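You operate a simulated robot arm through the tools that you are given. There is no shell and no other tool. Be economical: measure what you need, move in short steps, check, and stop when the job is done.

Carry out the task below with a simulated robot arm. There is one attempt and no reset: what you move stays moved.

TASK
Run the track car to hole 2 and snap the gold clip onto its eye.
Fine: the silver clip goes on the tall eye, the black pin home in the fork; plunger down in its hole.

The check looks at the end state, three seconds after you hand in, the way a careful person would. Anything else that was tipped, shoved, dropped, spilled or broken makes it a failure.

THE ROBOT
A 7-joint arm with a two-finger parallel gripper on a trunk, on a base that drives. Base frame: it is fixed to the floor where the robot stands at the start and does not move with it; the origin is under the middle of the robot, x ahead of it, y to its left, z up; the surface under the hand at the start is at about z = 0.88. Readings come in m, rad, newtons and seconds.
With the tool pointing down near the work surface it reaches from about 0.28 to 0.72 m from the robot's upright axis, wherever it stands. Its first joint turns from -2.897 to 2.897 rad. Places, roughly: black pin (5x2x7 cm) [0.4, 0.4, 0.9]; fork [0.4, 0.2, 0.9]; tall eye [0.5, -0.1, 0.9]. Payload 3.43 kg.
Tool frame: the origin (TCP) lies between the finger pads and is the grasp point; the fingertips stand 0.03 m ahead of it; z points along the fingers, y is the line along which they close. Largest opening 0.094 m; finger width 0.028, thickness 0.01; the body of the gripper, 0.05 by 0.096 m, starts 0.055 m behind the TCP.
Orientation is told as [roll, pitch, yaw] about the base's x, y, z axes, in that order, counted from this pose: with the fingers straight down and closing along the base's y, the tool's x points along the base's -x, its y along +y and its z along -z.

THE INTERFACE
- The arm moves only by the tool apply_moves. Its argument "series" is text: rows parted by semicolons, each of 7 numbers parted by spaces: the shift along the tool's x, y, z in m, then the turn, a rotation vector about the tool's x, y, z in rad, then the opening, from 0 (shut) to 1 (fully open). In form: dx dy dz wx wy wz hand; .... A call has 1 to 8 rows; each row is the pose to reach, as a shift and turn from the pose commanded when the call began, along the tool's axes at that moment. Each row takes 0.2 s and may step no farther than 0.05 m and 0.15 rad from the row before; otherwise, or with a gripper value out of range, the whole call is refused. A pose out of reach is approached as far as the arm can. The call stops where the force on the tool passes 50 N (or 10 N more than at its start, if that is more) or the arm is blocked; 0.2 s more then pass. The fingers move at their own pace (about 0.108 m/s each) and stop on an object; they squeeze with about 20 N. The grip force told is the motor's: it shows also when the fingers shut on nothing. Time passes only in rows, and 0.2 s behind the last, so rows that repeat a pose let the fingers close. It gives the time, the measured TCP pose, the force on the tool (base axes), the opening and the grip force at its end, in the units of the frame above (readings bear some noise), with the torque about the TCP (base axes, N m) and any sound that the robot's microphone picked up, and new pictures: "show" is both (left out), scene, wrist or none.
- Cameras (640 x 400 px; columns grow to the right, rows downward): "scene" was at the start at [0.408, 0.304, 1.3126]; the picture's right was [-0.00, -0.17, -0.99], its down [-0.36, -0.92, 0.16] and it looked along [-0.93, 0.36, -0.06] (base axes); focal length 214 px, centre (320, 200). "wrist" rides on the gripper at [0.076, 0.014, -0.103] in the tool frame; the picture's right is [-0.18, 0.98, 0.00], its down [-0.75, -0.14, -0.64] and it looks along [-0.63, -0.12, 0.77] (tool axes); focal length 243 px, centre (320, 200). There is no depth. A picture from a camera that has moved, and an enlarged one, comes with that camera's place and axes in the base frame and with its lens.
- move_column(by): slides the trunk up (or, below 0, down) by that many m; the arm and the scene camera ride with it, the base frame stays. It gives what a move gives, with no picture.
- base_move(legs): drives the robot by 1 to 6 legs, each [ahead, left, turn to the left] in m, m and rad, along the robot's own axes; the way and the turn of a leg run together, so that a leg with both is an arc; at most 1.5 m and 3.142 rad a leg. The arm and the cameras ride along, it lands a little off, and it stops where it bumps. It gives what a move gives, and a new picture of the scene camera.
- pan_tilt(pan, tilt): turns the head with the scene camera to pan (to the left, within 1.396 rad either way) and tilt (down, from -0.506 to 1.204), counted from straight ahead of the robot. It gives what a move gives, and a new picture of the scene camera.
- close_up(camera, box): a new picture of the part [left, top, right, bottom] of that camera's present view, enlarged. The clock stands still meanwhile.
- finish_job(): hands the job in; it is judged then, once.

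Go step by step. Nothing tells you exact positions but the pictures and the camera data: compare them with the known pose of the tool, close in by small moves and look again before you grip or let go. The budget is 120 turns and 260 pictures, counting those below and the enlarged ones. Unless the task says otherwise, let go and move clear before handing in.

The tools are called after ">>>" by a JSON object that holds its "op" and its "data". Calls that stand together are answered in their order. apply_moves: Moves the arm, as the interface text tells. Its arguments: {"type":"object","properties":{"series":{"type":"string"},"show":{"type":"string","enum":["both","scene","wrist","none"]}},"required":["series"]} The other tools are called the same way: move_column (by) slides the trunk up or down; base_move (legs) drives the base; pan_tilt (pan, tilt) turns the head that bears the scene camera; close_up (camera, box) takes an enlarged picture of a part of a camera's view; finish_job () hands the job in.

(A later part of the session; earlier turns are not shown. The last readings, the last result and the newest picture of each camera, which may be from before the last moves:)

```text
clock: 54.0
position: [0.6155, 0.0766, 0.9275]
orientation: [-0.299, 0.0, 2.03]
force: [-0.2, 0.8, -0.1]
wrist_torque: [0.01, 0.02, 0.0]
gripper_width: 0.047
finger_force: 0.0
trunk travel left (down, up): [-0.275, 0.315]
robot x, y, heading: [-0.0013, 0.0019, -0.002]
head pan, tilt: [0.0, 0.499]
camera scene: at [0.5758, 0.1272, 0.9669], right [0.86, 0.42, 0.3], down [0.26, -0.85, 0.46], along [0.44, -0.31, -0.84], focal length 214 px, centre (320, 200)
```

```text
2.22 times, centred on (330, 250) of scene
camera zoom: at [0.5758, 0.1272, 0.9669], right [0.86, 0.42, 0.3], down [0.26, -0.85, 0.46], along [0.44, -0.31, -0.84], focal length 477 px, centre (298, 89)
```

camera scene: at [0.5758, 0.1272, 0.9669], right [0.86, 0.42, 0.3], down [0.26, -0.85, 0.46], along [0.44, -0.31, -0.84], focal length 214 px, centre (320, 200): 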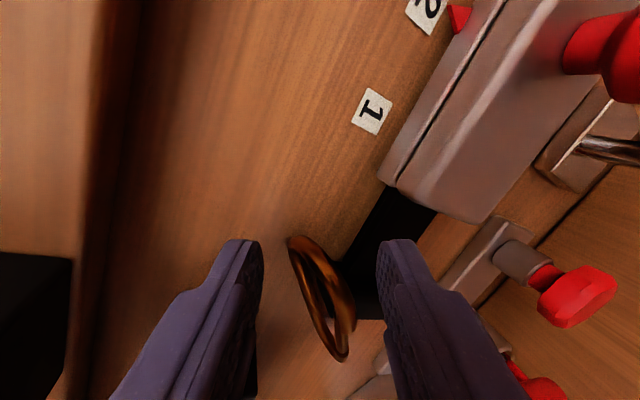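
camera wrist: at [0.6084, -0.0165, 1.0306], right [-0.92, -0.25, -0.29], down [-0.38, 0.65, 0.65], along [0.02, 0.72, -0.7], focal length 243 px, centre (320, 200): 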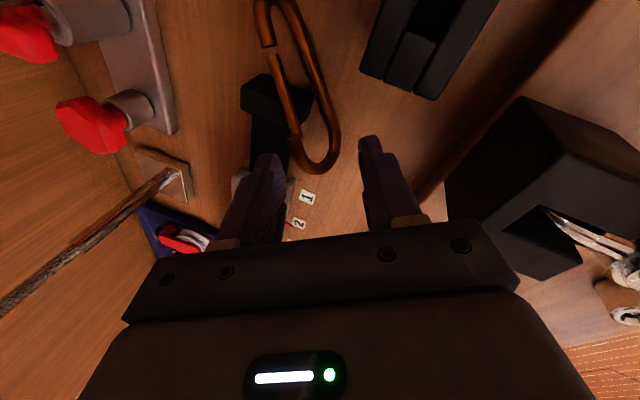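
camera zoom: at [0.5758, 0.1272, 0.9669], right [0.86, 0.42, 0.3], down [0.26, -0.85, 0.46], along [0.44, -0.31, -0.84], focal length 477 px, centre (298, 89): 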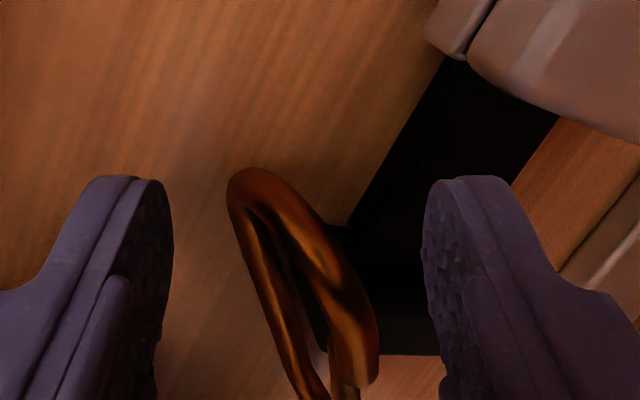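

>>> {"op": "apply_moves", "data": {"series": "0 0 0.002 0 0 0 0.5;0 0 0.004 0 0 0 0.5;0 0 0.005 0 0 0 0.4;0 0 0.005 0 0 0 0.2;0 0 0.005 0 0 0 0.0;0 0 0.005 0 0 0 0.0", "show": "both"}}

>>> {"op": "close_up", "data": {"camera": "wrist", "box": [220, 60, 420, 220]}}

>>> {"op": "close_up", "data": {"camera": "scene", "box": [220, 160, 440, 340]}}

```text
clock: 55.4
position: [0.6168, 0.0763, 0.9238]
orientation: [-0.3, 0.003, 2.03]
force: [0.0, 1.7, 6.0]
wrist_torque: [0.0, -0.01, -0.01]
gripper_width: 0.0097
finger_force: 20.4
trunk travel left (down, up): [-0.275, 0.315]
robot x, y, heading: [0.0025, -0.0017, -0.0]
head pan, tilt: [0.0, 0.499]
camera scene: at [0.577, 0.128, 0.9627], right [0.86, 0.42, 0.3], down [0.26, -0.85, 0.46], along [0.45, -0.31, -0.84], focal length 214 px, centre (320, 200)
camera wrist: at [0.6109, -0.0105, 1.0177], right [-0.92, -0.25, -0.29], down [-0.38, 0.65, 0.65], along [0.03, 0.72, -0.7], focal length 243 px, centre (320, 200)
```

scene: 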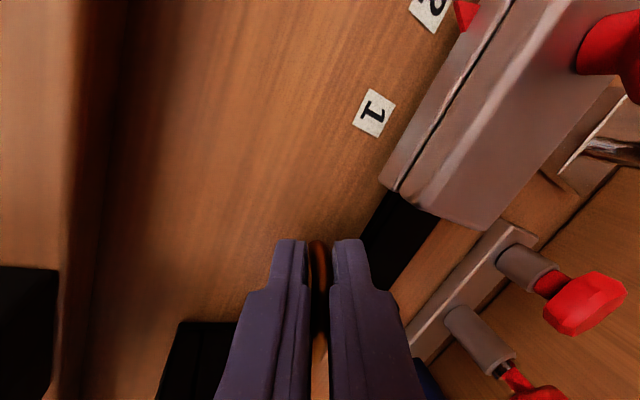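
wrist: 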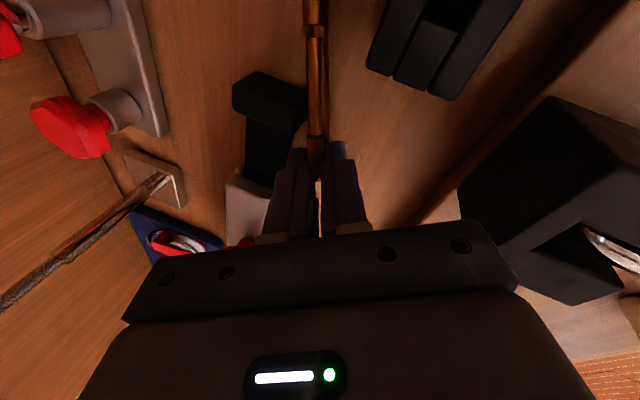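

```text
2.50 times, centred on (320, 140) of wrist
camera zoom: at [0.6109, -0.0105, 1.0177], right [-0.92, -0.25, -0.29], down [-0.38, 0.65, 0.65], along [0.03, 0.72, -0.7], focal length 606 px, centre (320, 350)
```

zoom: 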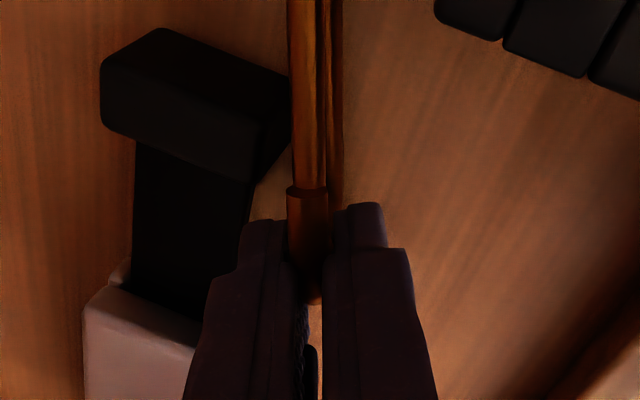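

```text
2.22 times, centred on (330, 250) of scene
camera zoom: at [0.577, 0.128, 0.9627], right [0.86, 0.42, 0.3], down [0.26, -0.85, 0.46], along [0.45, -0.31, -0.84], focal length 477 px, centre (298, 89)
```

zoom: 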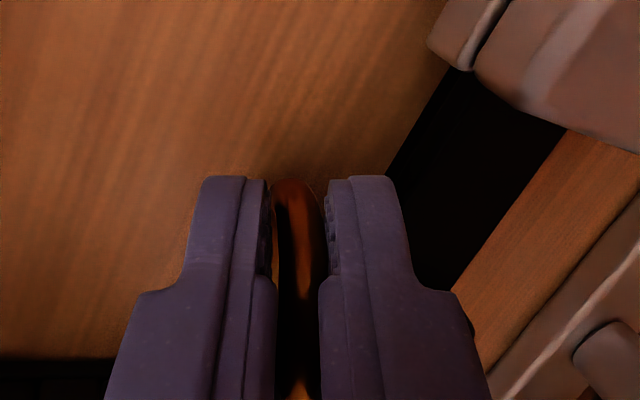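

Squeezing stood the clip up: it's now held firmly by its hinge end across its thickness, nose and gate free, gate facing back toward the hand. Lifting and leveling.

>>> {"op": "apply_moves", "data": {"series": "0 -0.009 -0.029 0 0 0 0;-0.006 -0.012 -0.062 -0.075 0 0 0;-0.014 -0.002 -0.095 -0.15 0 0 0;-0.02 0.006 -0.12 -0.225 0 0 0;-0.0253 0.0116 -0.1354 -0.3 0 0 0", "show": "both"}}

>>> {"op": "close_up", "data": {"camera": "wrist", "box": [220, 40, 420, 200]}}

```text
clock: 56.6
position: [0.5597, 0.0775, 1.0489]
orientation: [0.002, -0.001, 2.03]
force: [0.2, 0.5, -1.4]
wrist_torque: [0.05, 0.0, 0.01]
gripper_width: 0.0079
finger_force: 20.0
trunk travel left (down, up): [-0.275, 0.315]
robot x, y, heading: [-0.0024, 0.0024, 0.001]
head pan, tilt: [0.0, 0.499]
camera scene: at [0.53, 0.1329, 1.0895], right [0.9, 0.44, 0.0], down [0.39, -0.79, 0.48], along [0.21, -0.43, -0.88], focal length 214 px, centre (320, 200)
camera wrist: at [0.5804, 0.0024, 1.1514], right [-0.96, -0.27, 0.0], down [-0.21, 0.74, 0.64], along [-0.17, 0.62, -0.77], focal length 243 px, centre (320, 200)
```

scene: 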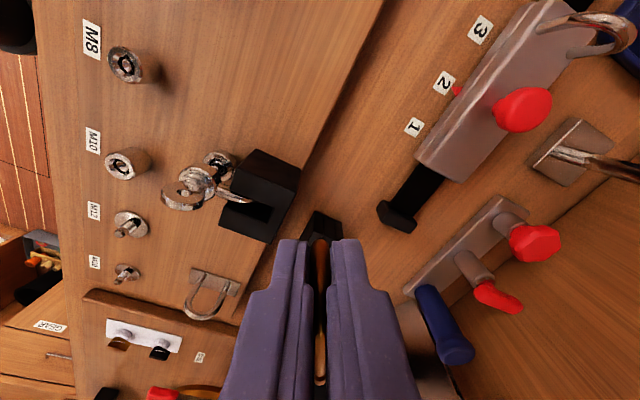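
wrist: 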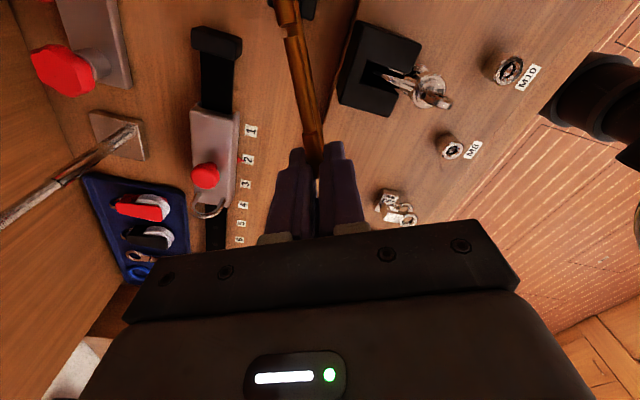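

```text
2.50 times, centred on (320, 120) of wrist
camera zoom: at [0.5804, 0.0024, 1.1514], right [-0.96, -0.27, 0.0], down [-0.21, 0.74, 0.64], along [-0.17, 0.62, -0.77], focal length 606 px, centre (320, 400)
```

zoom: 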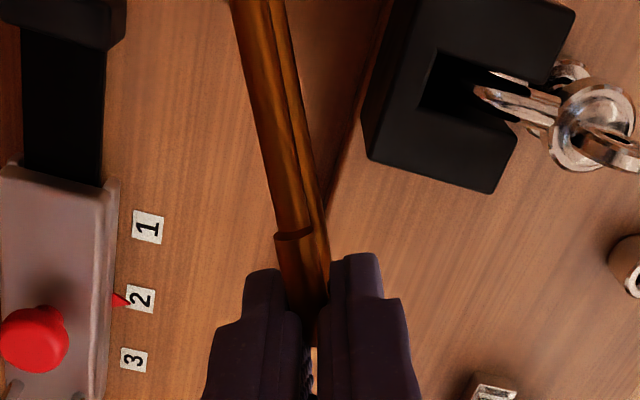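

>>> {"op": "apply_moves", "data": {"series": "0 0 -0.01 0 0 0.13 0;0 0 -0.02 0 0 0.26 0;0 0 -0.03 0 0 0.39 0;0 0 -0.04 0 0 0.52 0;0 0 -0.04 0 0 0.65 0;0 0 -0.04 0 0 0.78 0;0 0 -0.04 0 0 0.91 0", "show": "none"}}

>>> {"op": "apply_moves", "data": {"series": "0 0 0 0 -0.14 0 0;0 0 0 0 -0.28 0 0;0 0 0 0 -0.42 0 0;0 0 0 0 -0.56 0 0;0 0 0 0 -0.7 0 0;0 0 0 0 -0.84 0 0;0 0 0 0 -0.98 0 0;0 0 0 0 -1.12 0 0", "show": "both"}}

```text
clock: 58.2
position: [0.5589, 0.0786, 1.0895]
orientation: [0.001, 0.002, 1.118]
force: [0.4, 0.7, 0.1]
wrist_torque: [0.03, 0.0, -0.01]
gripper_width: 0.0077
finger_force: 20.0
trunk travel left (down, up): [-0.275, 0.315]
robot x, y, heading: [0.0002, 0.0029, -0.0]
head pan, tilt: [0.0, 0.499]
```

```text
clock: 60.0
position: [0.5601, 0.075, 1.0895]
orientation: [-0.003, -1.123, 1.123]
force: [0.3, 0.5, 0.3]
wrist_torque: [-0.02, 0.0, 0.04]
gripper_width: 0.0077
finger_force: 20.1
trunk travel left (down, up): [-0.275, 0.315]
robot x, y, heading: [0.0016, -0.0001, 0.006]
head pan, tilt: [0.0, 0.499]
camera scene: at [0.5556, 0.0684, 1.1655], right [0.9, -0.44, 0.0], down [-0.35, -0.73, -0.58], along [0.26, 0.52, -0.81], focal length 214 px, centre (320, 200)
camera wrist: at [0.4924, -0.0303, 1.0652], right [-0.85, 0.5, 0.16], down [0.02, -0.29, 0.96], along [0.53, 0.82, 0.24], focal length 243 px, centre (320, 200)
```

scene: 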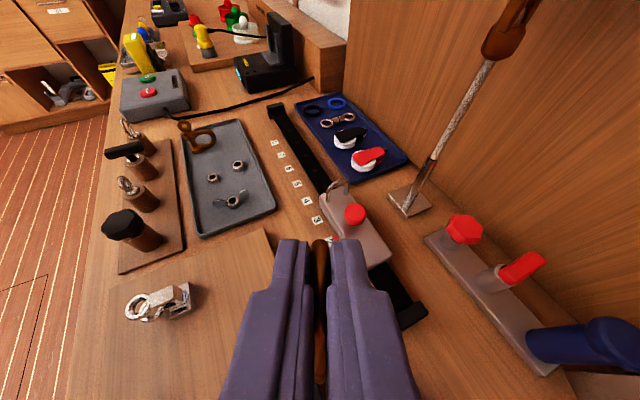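
wrist: 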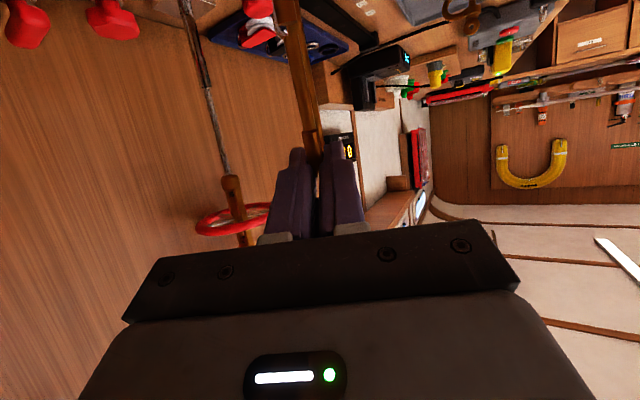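

>>> {"op": "close_up", "data": {"camera": "wrist", "box": [220, 0, 420, 180]}}

>>> {"op": "pan_tilt", "data": {"pan": 0, "tilt": 1.0}}

```text
2.22 times, centred on (320, 90) of wrist
camera zoom: at [0.4924, -0.0303, 1.0652], right [-0.85, 0.5, 0.16], down [0.02, -0.29, 0.96], along [0.53, 0.82, 0.24], focal length 539 px, centre (320, 444)
```

zoom: 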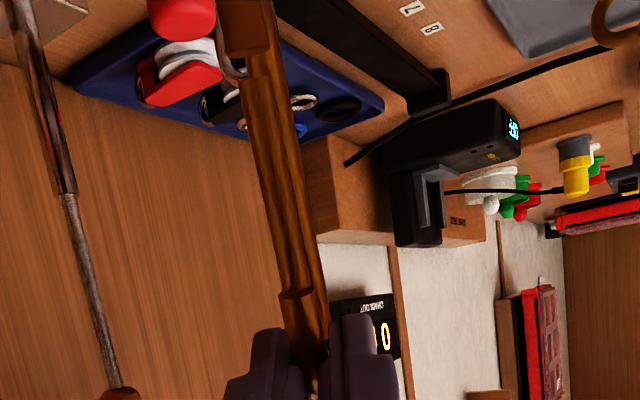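

```text
clock: 60.9
position: [0.5604, 0.0766, 1.0899]
orientation: [-0.001, -1.117, 1.123]
force: [0.1, 0.6, 0.0]
wrist_torque: [0.0, -0.01, 0.0]
gripper_width: 0.0079
finger_force: 19.9
trunk travel left (down, up): [-0.275, 0.315]
robot x, y, heading: [0.0004, -0.0003, -0.003]
head pan, tilt: [0.0, 1.0]
camera scene: at [0.5396, 0.0357, 1.1375], right [0.9, -0.44, 0.0], down [-0.43, -0.89, -0.12], along [0.05, 0.11, -0.99], focal length 214 px, centre (320, 200)
```

scene: 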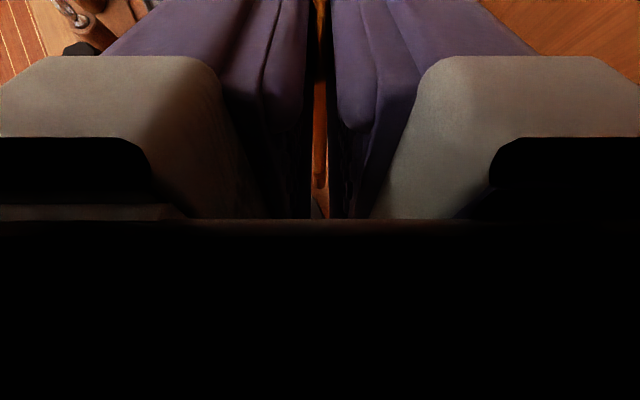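

The gate runs at about 0.028–0.070 m along tool x. I'll bring the clip around on the +y side of the car's eye, low and on the robot side, then close in.

>>> {"op": "apply_moves", "data": {"series": "-0.0046 0.0169 0.0416 0 0 0 0;-0.0092 0.0338 0.0832 0 0 0 0;-0.0138 0.0507 0.1248 0 0 0 0;-0.0184 0.0676 0.1664 0 0 0 0;-0.023 0.0845 0.208 0 0 0 0", "show": "wrist"}}

>>> {"op": "pan_tilt", "data": {"pan": 0.4, "tilt": 0.6}}

>>> {"op": "close_up", "data": {"camera": "wrist", "box": [120, 0, 420, 200]}}

```text
clock: 62.1
position: [0.5693, 0.2918, 1.0202]
orientation: [-0.002, -1.118, 1.123]
force: [0.2, 0.1, -1.1]
wrist_torque: [0.0, -0.01, 0.0]
gripper_width: 0.0077
finger_force: 19.5
trunk travel left (down, up): [-0.275, 0.315]
robot x, y, heading: [0.0, -0.0004, -0.004]
head pan, tilt: [0.0, 1.0]
camera wrist: at [0.5016, 0.1841, 0.9966], right [-0.85, 0.5, 0.16], down [0.02, -0.28, 0.96], along [0.53, 0.82, 0.23], focal length 243 px, centre (320, 200)
```

wrist: 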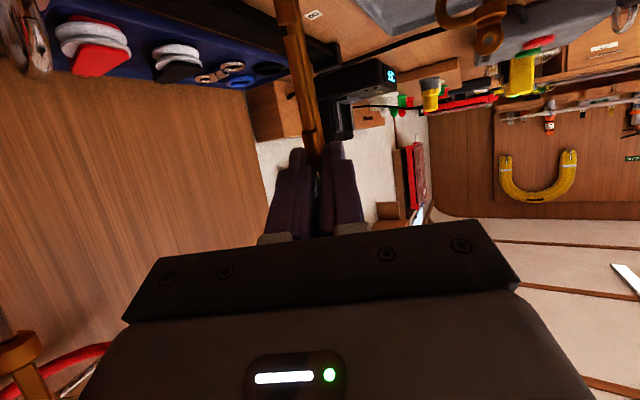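

```text
clock: 63.0
position: [0.5686, 0.2885, 1.0208]
orientation: [-0.001, -1.118, 1.122]
force: [-0.1, -0.4, -0.5]
wrist_torque: [-0.02, -0.05, 0.0]
gripper_width: 0.0079
finger_force: 19.8
trunk travel left (down, up): [-0.275, 0.315]
robot x, y, heading: [-0.0021, 0.0044, -0.0]
head pan, tilt: [0.4, 0.6]
camera scene: at [0.5285, 0.2853, 1.0929], right [0.98, -0.09, -0.17], down [-0.16, -0.84, -0.51], along [-0.1, 0.53, -0.84], focal length 214 px, centre (320, 200)
```

scene: 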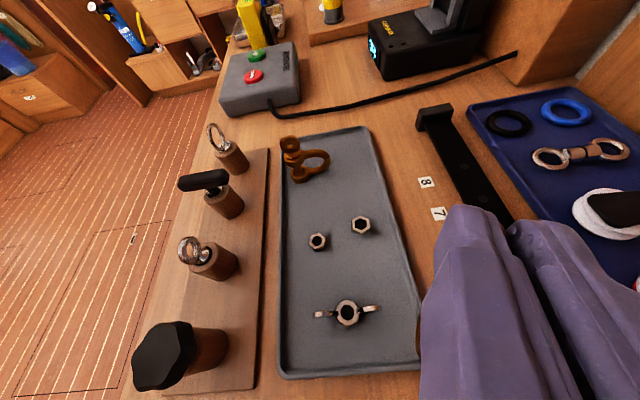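

```text
2.00 times, centred on (270, 100) of wrist
camera zoom: at [0.5015, 0.1827, 0.997], right [-0.85, 0.5, 0.17], down [0.02, -0.29, 0.96], along [0.53, 0.82, 0.23], focal length 485 px, centre (420, 400)
```

zoom: 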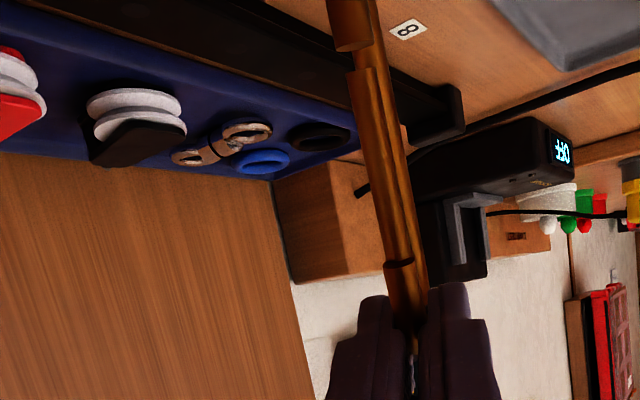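

>>> {"op": "apply_moves", "data": {"series": "-0.0066 -0.0315 0.0137 0 0 0 0;-0.0133 -0.063 0.0274 0 0 0 0", "show": "wrist"}}

>>> {"op": "pan_tilt", "data": {"pan": -0.3, "tilt": 0.75}}

>>> {"op": "close_up", "data": {"camera": "wrist", "box": [120, 0, 420, 200]}}

```text
clock: 63.6
position: [0.6392, 0.2891, 1.0193]
orientation: [-0.001, -1.119, 1.12]
force: [0.9, 0.4, -0.1]
wrist_torque: [0.0, 0.03, 0.02]
gripper_width: 0.0082
finger_force: 20.6
trunk travel left (down, up): [-0.275, 0.315]
robot x, y, heading: [-0.0042, 0.0037, -0.003]
head pan, tilt: [0.4, 0.6]
camera wrist: at [0.5709, 0.1823, 0.9946], right [-0.85, 0.5, 0.17], down [0.02, -0.29, 0.96], along [0.53, 0.82, 0.23], focal length 243 px, centre (320, 200)
```

wrist: 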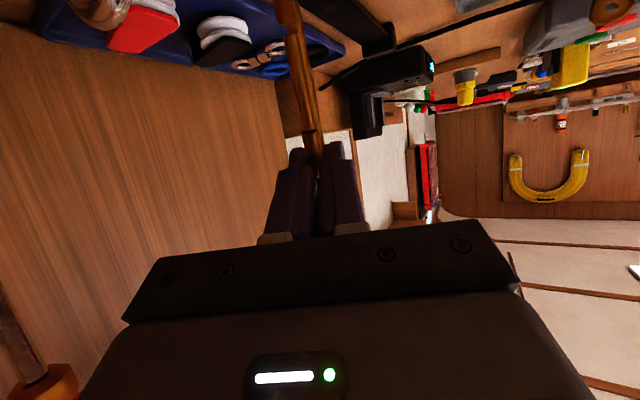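

```text
clock: 64.7
position: [0.6378, 0.2884, 1.0185]
orientation: [-0.002, -1.119, 1.122]
force: [0.4, 0.1, -0.6]
wrist_torque: [-0.04, -0.01, 0.05]
gripper_width: 0.0077
finger_force: 19.7
trunk travel left (down, up): [-0.275, 0.315]
robot x, y, heading: [0.0006, -0.0007, -0.0]
head pan, tilt: [-0.3, 0.75]
camera scene: at [0.6468, 0.2526, 1.0803], right [0.74, -0.65, 0.13], down [-0.57, -0.73, -0.37], along [0.34, 0.2, -0.92], focal length 214 px, centre (320, 200)
```

scene: 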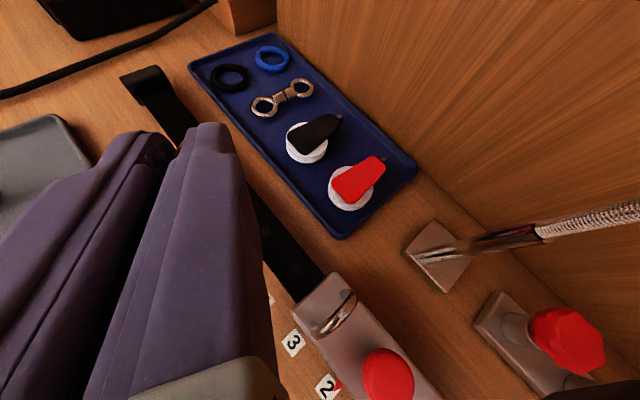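

```text
2.00 times, centred on (270, 100) of wrist
camera zoom: at [0.5702, 0.1824, 0.9949], right [-0.85, 0.5, 0.17], down [0.02, -0.29, 0.96], along [0.53, 0.82, 0.23], focal length 485 px, centre (420, 400)
```

zoom: 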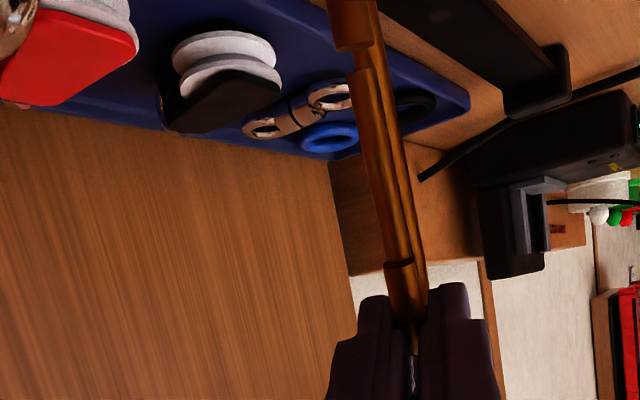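

>>> {"op": "close_up", "data": {"camera": "scene", "box": [280, 260, 400, 360]}}

>>> {"op": "close_up", "data": {"camera": "wrist", "box": [40, 0, 200, 100]}}

```text
4.00 times, centred on (340, 310) of scene
camera zoom: at [0.6468, 0.2526, 1.0803], right [0.74, -0.65, 0.13], down [-0.57, -0.73, -0.37], along [0.34, 0.2, -0.92], focal length 858 px, centre (240, -240)
```

zoom: 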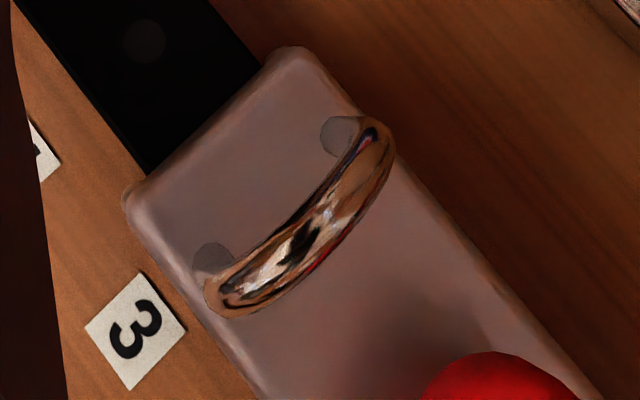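

```text
4.00 times, centred on (120, 50) of wrist
camera zoom: at [0.5702, 0.1824, 0.9949], right [-0.85, 0.5, 0.17], down [0.02, -0.29, 0.96], along [0.53, 0.82, 0.23], focal length 970 px, centre (1120, 800)
```

zoom: 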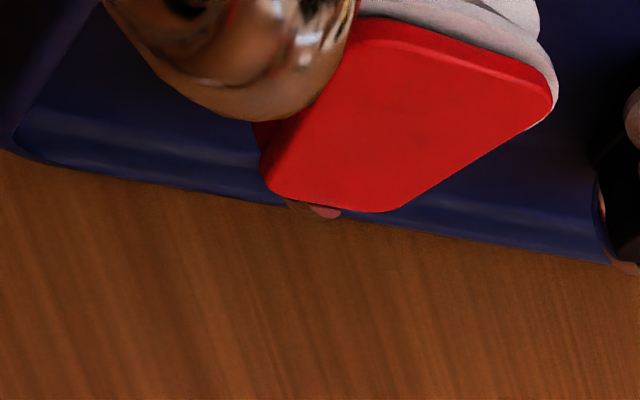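

The eye is a staple with bar centre about (0.660, 0.2215, 0.949). I'll stage the gate just beyond it.

>>> {"op": "apply_moves", "data": {"series": "0 -0.02 0.0046 0 0 0 0;0 -0.035 0.0046 0 0 0 0;0.0 -0.049 0.0046 0 0 0 0;0.012 -0.049 0.0046 0 0 0 0;0.0217 -0.049 0.0046 0 0 0 0", "show": "wrist"}}

>>> {"op": "close_up", "data": {"camera": "wrist", "box": [220, 0, 420, 160]}}

>>> {"op": "pan_tilt", "data": {"pan": -0.5, "tilt": 0.75}}

```text
clock: 65.8
position: [0.6806, 0.2652, 0.9971]
orientation: [-0.003, -1.119, 1.123]
force: [-0.4, -0.1, -0.5]
wrist_torque: [0.01, 0.0, -0.03]
gripper_width: 0.0079
finger_force: 19.7
trunk travel left (down, up): [-0.275, 0.315]
robot x, y, heading: [-0.0007, -0.0002, 0.001]
head pan, tilt: [-0.3, 0.75]
camera wrist: at [0.6132, 0.1586, 0.9733], right [-0.85, 0.5, 0.17], down [0.02, -0.29, 0.96], along [0.53, 0.82, 0.23], focal length 243 px, centre (320, 200)
```

wrist: 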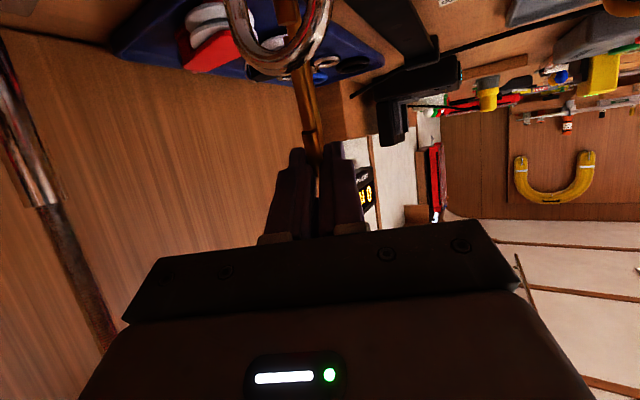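

```text
2.50 times, centred on (320, 80) of wrist
camera zoom: at [0.6132, 0.1586, 0.9733], right [-0.85, 0.5, 0.17], down [0.02, -0.29, 0.96], along [0.53, 0.82, 0.23], focal length 606 px, centre (320, 500)
```

zoom: 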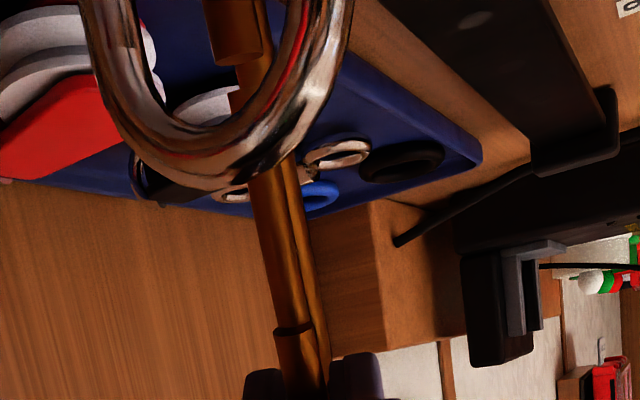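

```text
clock: 66.6
position: [0.6808, 0.2663, 0.9984]
orientation: [-0.001, -1.119, 1.123]
force: [0.2, -0.8, -1.3]
wrist_torque: [-0.03, 0.01, 0.0]
gripper_width: 0.0077
finger_force: 19.9
trunk travel left (down, up): [-0.275, 0.315]
robot x, y, heading: [-0.0027, 0.0026, -0.003]
head pan, tilt: [-0.499, 0.75]
camera scene: at [0.701, 0.2172, 1.0617], right [0.6, -0.77, 0.21], down [-0.67, -0.63, -0.4], along [0.44, 0.1, -0.89], focal length 214 px, centre (320, 200)
```

scene: 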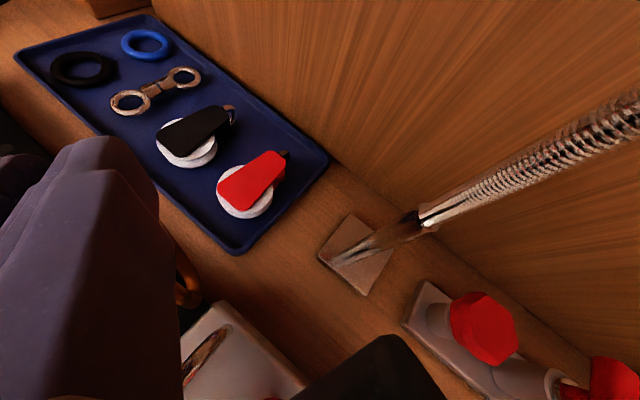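

The wrist view confirms the bar crosses the gate just short of the nose joint. Now pulling the clip back so the gate presses on the bar.

>>> {"op": "apply_moves", "data": {"series": "0.003 0.001 -0.006 0 0 0 0;0.003 0.002 -0.012 0 0 0 0;0.003 0.002 -0.017 0 0 0 0;0.003 0.002 -0.022 0 0 0 0", "show": "wrist"}}

>>> {"op": "close_up", "data": {"camera": "wrist", "box": [220, 0, 420, 160]}}

```text
clock: 67.6
position: [0.6699, 0.2472, 1.0049]
orientation: [-0.002, -1.118, 1.123]
force: [0.6, 5.1, 0.5]
wrist_torque: [0.42, -0.07, -0.04]
gripper_width: 0.0079
finger_force: 20.1
trunk travel left (down, up): [-0.275, 0.315]
robot x, y, heading: [-0.003, 0.0017, 0.006]
head pan, tilt: [-0.499, 0.75]
camera wrist: at [0.6029, 0.1408, 0.9808], right [-0.85, 0.5, 0.17], down [0.02, -0.28, 0.96], along [0.53, 0.82, 0.23], focal length 243 px, centre (320, 200)
```

wrist: 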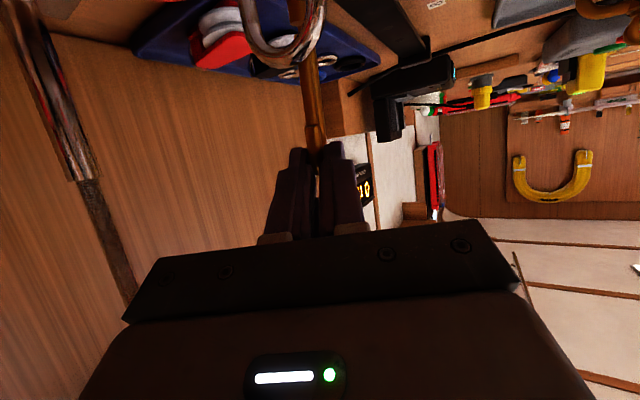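

```text
2.50 times, centred on (320, 80) of wrist
camera zoom: at [0.6029, 0.1408, 0.9808], right [-0.85, 0.5, 0.17], down [0.02, -0.28, 0.96], along [0.53, 0.82, 0.23], focal length 606 px, centre (320, 500)
```

zoom: 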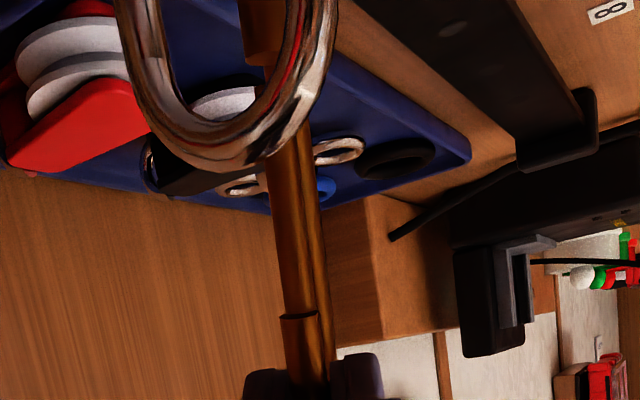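

The clip is off to one side of the arch; shifting sideways 7 mm, then pulling on.

>>> {"op": "apply_moves", "data": {"series": "0.001 0 0.004 0 0 0 0;0.001 -0.007 0.004 0 0 0 0;0.001 -0.007 -0.003 0 0 0 0;0.001 -0.007 -0.008 0 0 0 0;0.001 -0.007 -0.012 0 0 0 0", "show": "wrist"}}

>>> {"op": "close_up", "data": {"camera": "wrist", "box": [220, 0, 420, 160]}}

```text
clock: 68.8
position: [0.6715, 0.2342, 1.0101]
orientation: [-0.002, -1.119, 1.124]
force: [-0.1, 6.6, -0.9]
wrist_torque: [0.56, -0.09, -0.05]
gripper_width: 0.0081
finger_force: 19.9
trunk travel left (down, up): [-0.275, 0.315]
robot x, y, heading: [-0.001, -0.0019, 0.0]
head pan, tilt: [-0.499, 0.75]
camera wrist: at [0.604, 0.1279, 0.9852], right [-0.85, 0.5, 0.16], down [0.02, -0.28, 0.96], along [0.53, 0.82, 0.23], focal length 243 px, centre (320, 200)
```

wrist: 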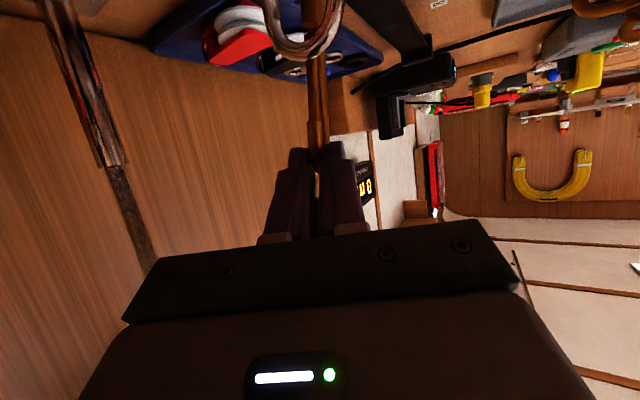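

```text
2.50 times, centred on (320, 80) of wrist
camera zoom: at [0.604, 0.1279, 0.9852], right [-0.85, 0.5, 0.16], down [0.02, -0.28, 0.96], along [0.53, 0.82, 0.23], focal length 606 px, centre (320, 500)
```

zoom: 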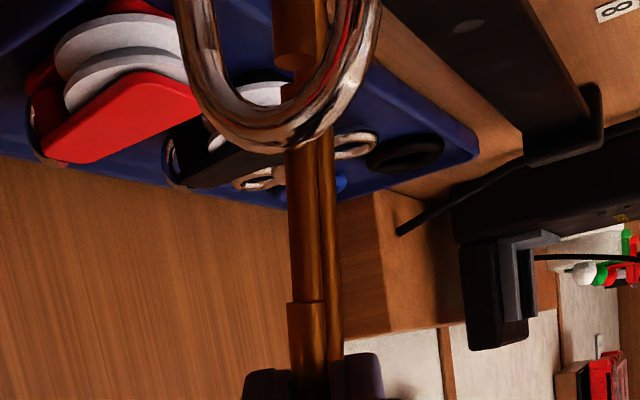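

>>> {"op": "pan_tilt", "data": {"pan": -1.0, "tilt": 0.9}}

>>> {"op": "pan_tilt", "data": {"pan": 0.9, "tilt": 0.7}}

```text
clock: 69.7
position: [0.6718, 0.2349, 1.0089]
orientation: [-0.003, -1.119, 1.122]
force: [0.2, 5.2, 0.1]
wrist_torque: [0.5, -0.07, -0.05]
gripper_width: 0.008
finger_force: 19.3
trunk travel left (down, up): [-0.275, 0.315]
robot x, y, heading: [-0.0027, 0.0029, -0.001]
head pan, tilt: [-1.0, 0.901]
camera scene: at [0.6985, 0.1451, 1.0767], right [0.16, -0.92, 0.37], down [-0.88, -0.3, -0.37], along [0.45, -0.26, -0.85], focal length 214 px, centre (320, 200)
```

scene: 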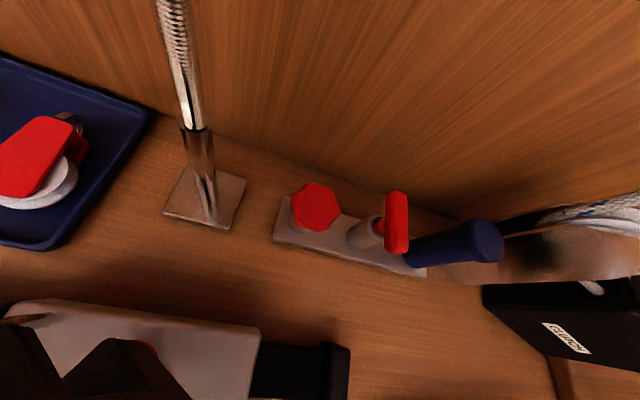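

```text
clock: 71.6
position: [0.6712, 0.2346, 1.0087]
orientation: [-0.002, -1.119, 1.123]
force: [0.5, 3.1, 0.0]
wrist_torque: [0.34, -0.03, 0.02]
gripper_width: 0.0078
finger_force: 20.2
trunk travel left (down, up): [-0.275, 0.315]
robot x, y, heading: [-0.0059, -0.0007, 0.0]
head pan, tilt: [0.901, 0.7]
camera scene: at [0.5891, 0.2176, 1.0859], right [0.87, 0.36, -0.34], down [0.15, -0.84, -0.51], along [-0.48, 0.39, -0.79], focal length 214 px, centre (320, 200)
```

scene: 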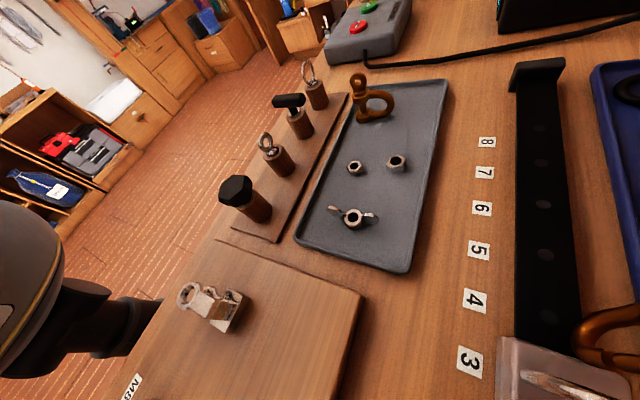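

>>> {"op": "close_up", "data": {"camera": "scene", "box": [480, 280, 640, 400]}}

>>> {"op": "close_up", "data": {"camera": "wrist", "box": [260, 0, 380, 120]}}

```text
3.33 times, centred on (560, 340) of scene
camera zoom: at [0.5891, 0.2176, 1.0859], right [0.87, 0.36, -0.34], down [0.15, -0.84, -0.51], along [-0.48, 0.39, -0.79], focal length 715 px, centre (-480, -267)
```

zoom: 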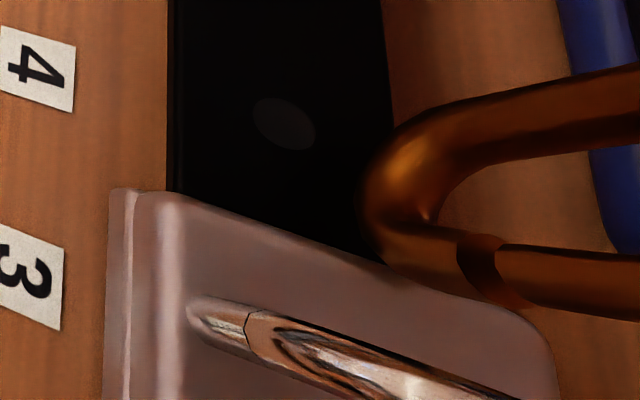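

```text
3.33 times, centred on (320, 60) of wrist
camera zoom: at [0.6039, 0.1275, 0.9852], right [-0.85, 0.5, 0.16], down [0.02, -0.28, 0.96], along [0.53, 0.82, 0.23], focal length 809 px, centre (320, 667)
```

zoom: 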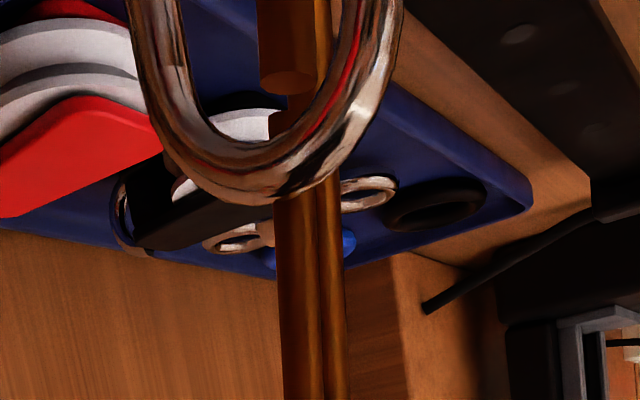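

Bar sits on the gate just below its tip. Continuing the pull.

>>> {"op": "apply_moves", "data": {"series": "0 0 -0.006 0 0 0 0;0 0 -0.012 0 0 0 0;0 0 -0.017 0 0 0 0", "show": "scene"}}

>>> {"op": "close_up", "data": {"camera": "scene", "box": [480, 280, 640, 400]}}

>>> {"op": "close_up", "data": {"camera": "wrist", "box": [260, 0, 380, 120]}}

```text
clock: 72.4
position: [0.6633, 0.2205, 1.0167]
orientation: [0.0, -1.118, 1.12]
force: [-1.0, 1.8, 1.1]
wrist_torque: [0.12, 0.12, 0.0]
gripper_width: 0.008
finger_force: 19.9
trunk travel left (down, up): [-0.275, 0.315]
robot x, y, heading: [-0.0015, 0.0007, -0.003]
head pan, tilt: [0.901, 0.7]
camera scene: at [0.582, 0.2033, 1.0931], right [0.87, 0.36, -0.34], down [0.15, -0.84, -0.51], along [-0.48, 0.39, -0.79], focal length 214 px, centre (320, 200)
```

scene: 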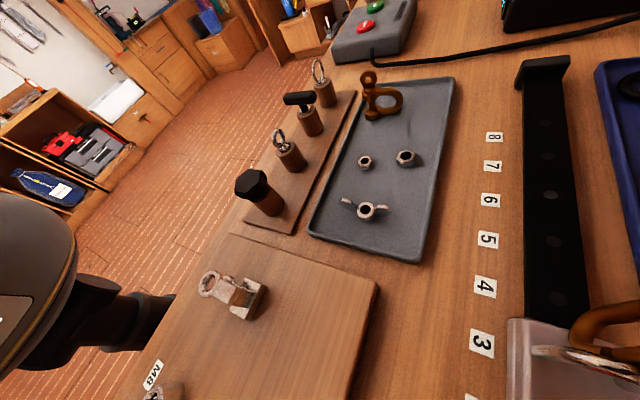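

```text
3.33 times, centred on (560, 340) of scene
camera zoom: at [0.582, 0.2033, 1.0931], right [0.87, 0.36, -0.34], down [0.15, -0.84, -0.51], along [-0.48, 0.39, -0.79], focal length 715 px, centre (-480, -267)
```

zoom: 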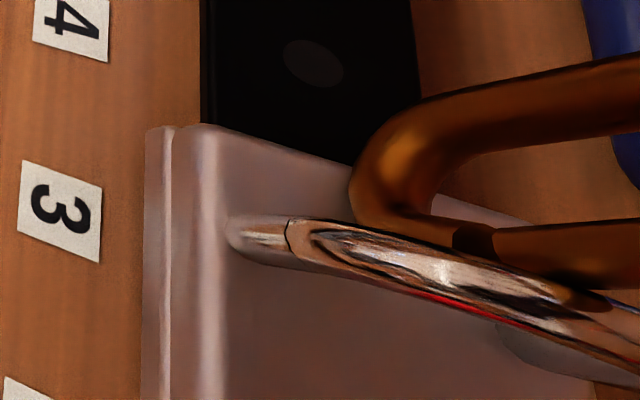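

```text
3.33 times, centred on (320, 60) of wrist
camera zoom: at [0.5968, 0.1132, 0.9925], right [-0.85, 0.5, 0.17], down [0.02, -0.28, 0.96], along [0.53, 0.82, 0.23], focal length 809 px, centre (320, 667)
```

zoom: 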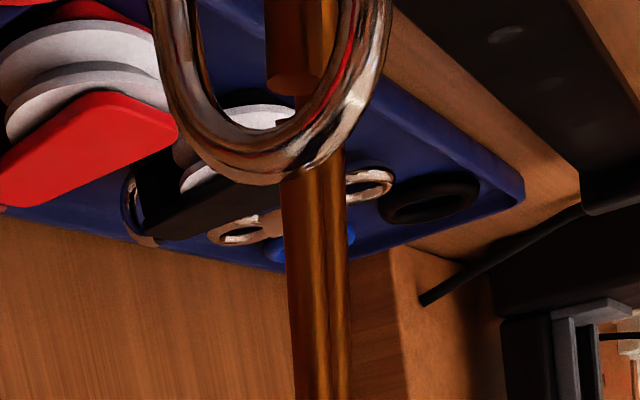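

>>> {"op": "close_up", "data": {"camera": "wrist", "box": [240, 0, 400, 240]}}

>>> {"op": "pan_tilt", "data": {"pan": 1.1, "tilt": 1.2}}

```text
1.67 times, centred on (320, 120) of wrist
camera zoom: at [0.5968, 0.1132, 0.9925], right [-0.85, 0.5, 0.17], down [0.02, -0.28, 0.96], along [0.53, 0.82, 0.23], focal length 404 px, centre (320, 333)
```

zoom: 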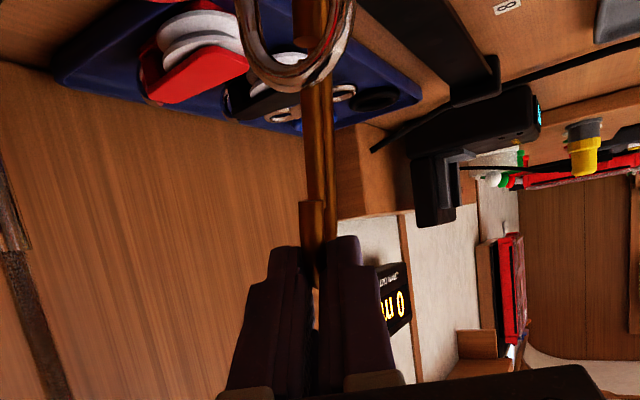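

```text
clock: 73.3
position: [0.6637, 0.221, 1.0172]
orientation: [-0.002, -1.119, 1.122]
force: [-0.5, 1.7, -1.3]
wrist_torque: [0.15, 0.1, 0.0]
gripper_width: 0.008
finger_force: 20.1
trunk travel left (down, up): [-0.275, 0.315]
robot x, y, heading: [-0.002, 0.0017, 0.001]
head pan, tilt: [1.1, 1.201]
camera scene: at [0.5797, 0.1605, 1.0729], right [0.76, 0.52, -0.39], down [0.51, -0.85, -0.14], along [-0.4, -0.09, -0.91], focal length 214 px, centre (320, 200)
```

scene: 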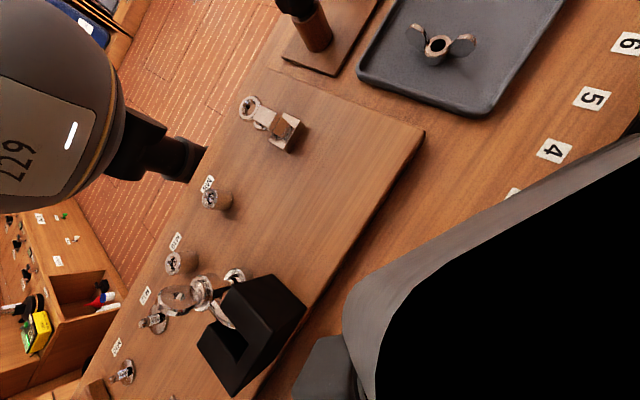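

The clip pivots in the grip before the gate opens: the lever from the hinge end is too long. I'll back off, lay the clip spine-high against the track farther along, and regrip it on the spine near the nose.

>>> {"op": "apply_moves", "data": {"series": "-0.0137 0.0152 0.0283 0 0 0 0;-0.0274 0.0305 0.0567 0 0 0 0;-0.0411 0.0457 0.085 0 0 0 0;-0.055 0.0609 0.1134 0 0 0 0", "show": "wrist"}}

>>> {"op": "pan_tilt", "data": {"pan": 0, "tilt": 0.4}}

>>> {"op": "close_up", "data": {"camera": "wrist", "box": [220, 0, 420, 200]}}

```text
clock: 74.3
position: [0.6657, 0.3616, 1.016]
orientation: [-0.002, -1.12, 1.122]
force: [0.1, 0.1, -0.9]
wrist_torque: [-0.01, 0.03, -0.04]
gripper_width: 0.0076
finger_force: 20.0
trunk travel left (down, up): [-0.275, 0.315]
robot x, y, heading: [-0.0006, -0.0011, -0.002]
head pan, tilt: [1.1, 1.201]
camera wrist: at [0.5988, 0.2545, 0.9924], right [-0.85, 0.5, 0.16], down [0.02, -0.28, 0.96], along [0.53, 0.82, 0.23], focal length 243 px, centre (320, 200)
```

wrist: 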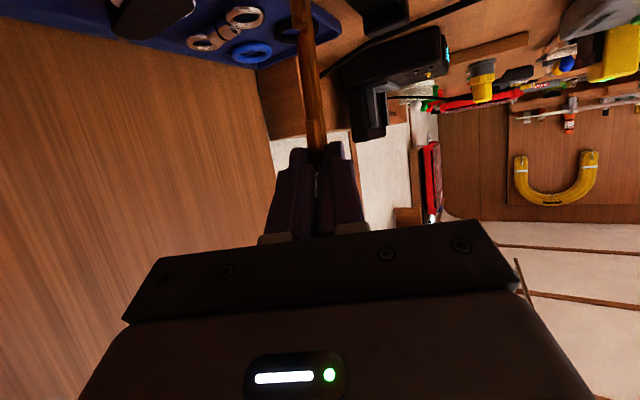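

```text
clock: 75.6
position: [0.6657, 0.3593, 1.0158]
orientation: [-0.002, -1.119, 1.122]
force: [0.4, -0.4, -0.8]
wrist_torque: [-0.03, -0.03, -0.03]
gripper_width: 0.0077
finger_force: 20.1
trunk travel left (down, up): [-0.275, 0.315]
robot x, y, heading: [-0.0031, 0.0001, -0.001]
head pan, tilt: [0.0, 0.4]
camera scene: at [0.6643, 0.3575, 1.1], right [0.9, -0.43, 0.0], down [-0.33, -0.68, -0.66], along [0.29, 0.59, -0.75], focal length 214 px, centre (320, 200)
```

scene: 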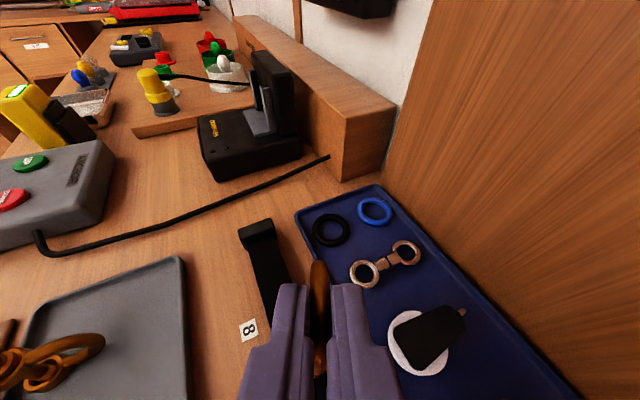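

```text
2.00 times, centred on (320, 100) of wrist
camera zoom: at [0.5986, 0.2536, 0.9926], right [-0.85, 0.5, 0.17], down [0.02, -0.29, 0.96], along [0.53, 0.82, 0.23], focal length 485 px, centre (320, 400)
```

zoom: 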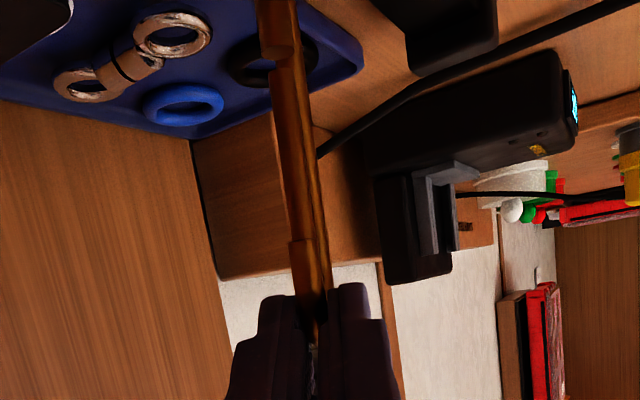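

>>> {"op": "apply_moves", "data": {"series": "-0.012 0.01 -0.01 0 0.14 0 0;-0.024 0.02 -0.018 0 0.28 0 0;-0.036 0.03 -0.027 0 0.42 0 0;-0.0368 0.04 -0.0272 0 0.56 0 0;-0.0368 0.04 -0.0272 0 0.7 0 0;-0.0368 0.04 -0.0272 0 0.84 0 0;-0.0368 0.04 -0.0272 0 0.98 0 0;-0.0368 0.04 -0.0272 0 1.119 0 0", "show": "none"}}

>>> {"op": "apply_moves", "data": {"series": "0 0 0 0 0 -0.15 0;0 0 0 0 0 -0.3 0;0 0 0 0 0 -0.447 0", "show": "both"}}

```text
clock: 77.4
position: [0.6243, 0.3705, 1.0612]
orientation: [0.001, 0.002, 1.119]
force: [-0.8, -1.0, 0.0]
wrist_torque: [0.02, 0.0, -0.01]
gripper_width: 0.0079
finger_force: 20.4
trunk travel left (down, up): [-0.275, 0.315]
robot x, y, heading: [-0.0009, 0.0021, 0.002]
head pan, tilt: [0.0, 0.4]
```

```text
clock: 78.2
position: [0.6247, 0.3701, 1.0612]
orientation: [0.002, 0.0, 1.571]
force: [0.4, 0.5, -1.5]
wrist_torque: [0.06, 0.01, 0.0]
gripper_width: 0.0078
finger_force: 19.8
trunk travel left (down, up): [-0.275, 0.315]
robot x, y, heading: [0.0001, -0.0024, -0.001]
head pan, tilt: [0.0, 0.4]
camera scene: at [0.6235, 0.4418, 1.1004], right [1.0, 0.0, 0.0], down [0.0, -0.92, 0.39], along [0.0, -0.39, -0.92], focal length 214 px, centre (320, 200)
camera wrist: at [0.61, 0.294, 1.1639], right [-0.98, 0.18, 0.0], down [0.14, 0.75, 0.64], along [0.12, 0.63, -0.77], focal length 243 px, centre (320, 200)
```

scene: 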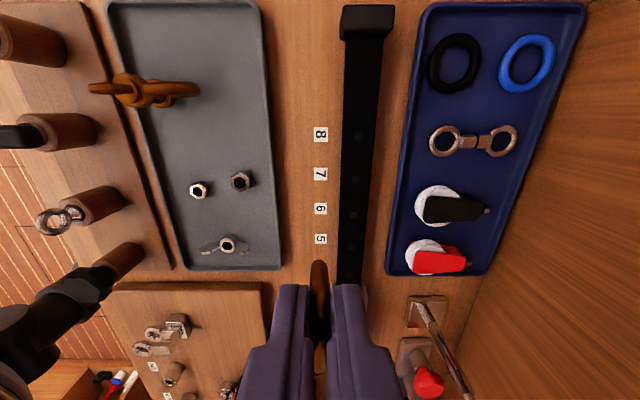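
wrist: 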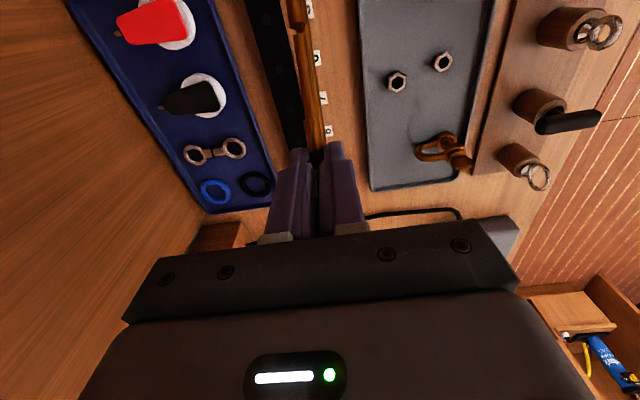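

>>> {"op": "apply_moves", "data": {"series": "0 -0.005 0.02 0.12 0 0 0;0 -0.01 0.04 0.24 0 0 0;0 -0.0153 0.055 0.35 0 0 0", "show": "both"}}

>>> {"op": "close_up", "data": {"camera": "scene", "box": [240, 200, 440, 400]}}

>>> {"op": "close_up", "data": {"camera": "wrist", "box": [220, 0, 420, 200]}}

```text
clock: 79.0
position: [0.6405, 0.3706, 1.0069]
orientation: [-0.352, 0.0, 1.567]
force: [-0.7, -0.6, -1.7]
wrist_torque: [0.01, 0.03, -0.03]
gripper_width: 0.0077
finger_force: 19.8
trunk travel left (down, up): [-0.275, 0.315]
robot x, y, heading: [-0.0032, 0.0014, -0.0]
head pan, tilt: [0.0, 0.4]
camera scene: at [0.6265, 0.4423, 1.0431], right [0.94, 0.0, 0.34], down [-0.14, -0.92, 0.36], along [0.32, -0.39, -0.86], focal length 214 px, centre (320, 200)
camera wrist: at [0.5911, 0.2944, 1.0975], right [-0.92, 0.19, -0.34], down [-0.09, 0.75, 0.65], along [0.38, 0.63, -0.68], focal length 243 px, centre (320, 200)
```

scene: 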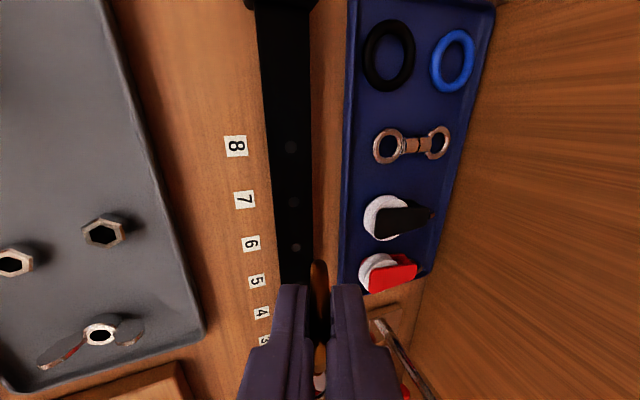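
wrist: 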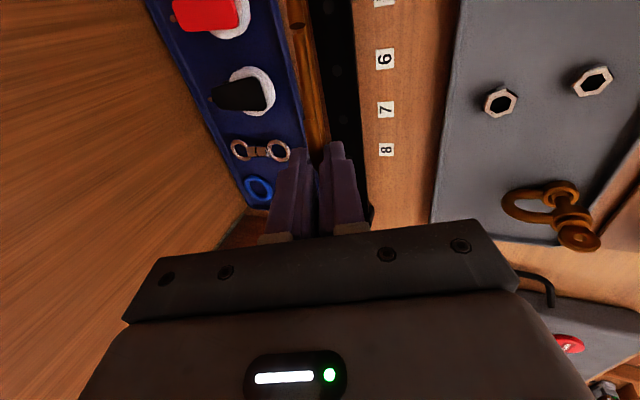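

```text
2.00 times, centred on (340, 300) of scene
camera zoom: at [0.6265, 0.4423, 1.0431], right [0.94, 0.0, 0.34], down [-0.14, -0.92, 0.36], along [0.32, -0.39, -0.86], focal length 429 px, centre (280, 0)
```

zoom: 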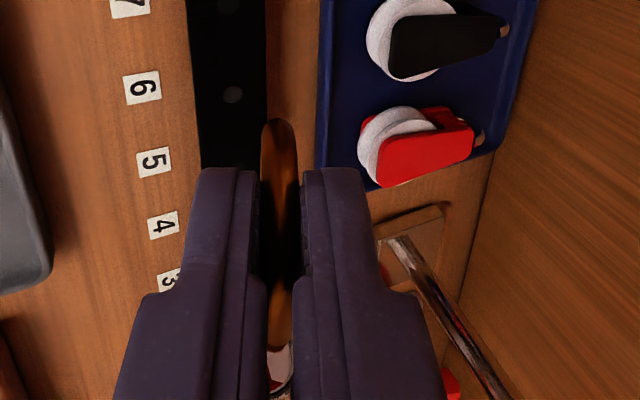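

```text
2.00 times, centred on (320, 100) of wrist
camera zoom: at [0.5911, 0.2944, 1.0975], right [-0.92, 0.19, -0.34], down [-0.09, 0.75, 0.65], along [0.38, 0.63, -0.68], focal length 485 px, centre (320, 400)
```

zoom: 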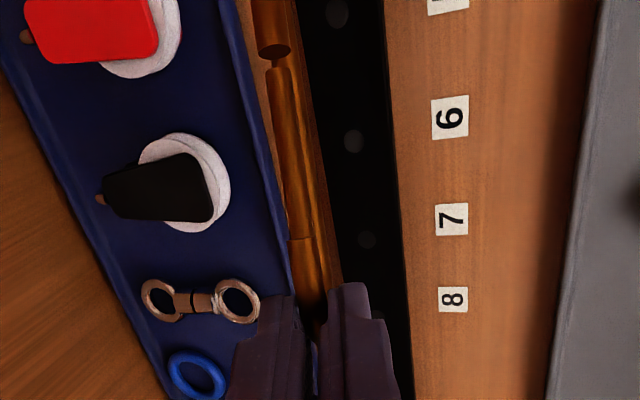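

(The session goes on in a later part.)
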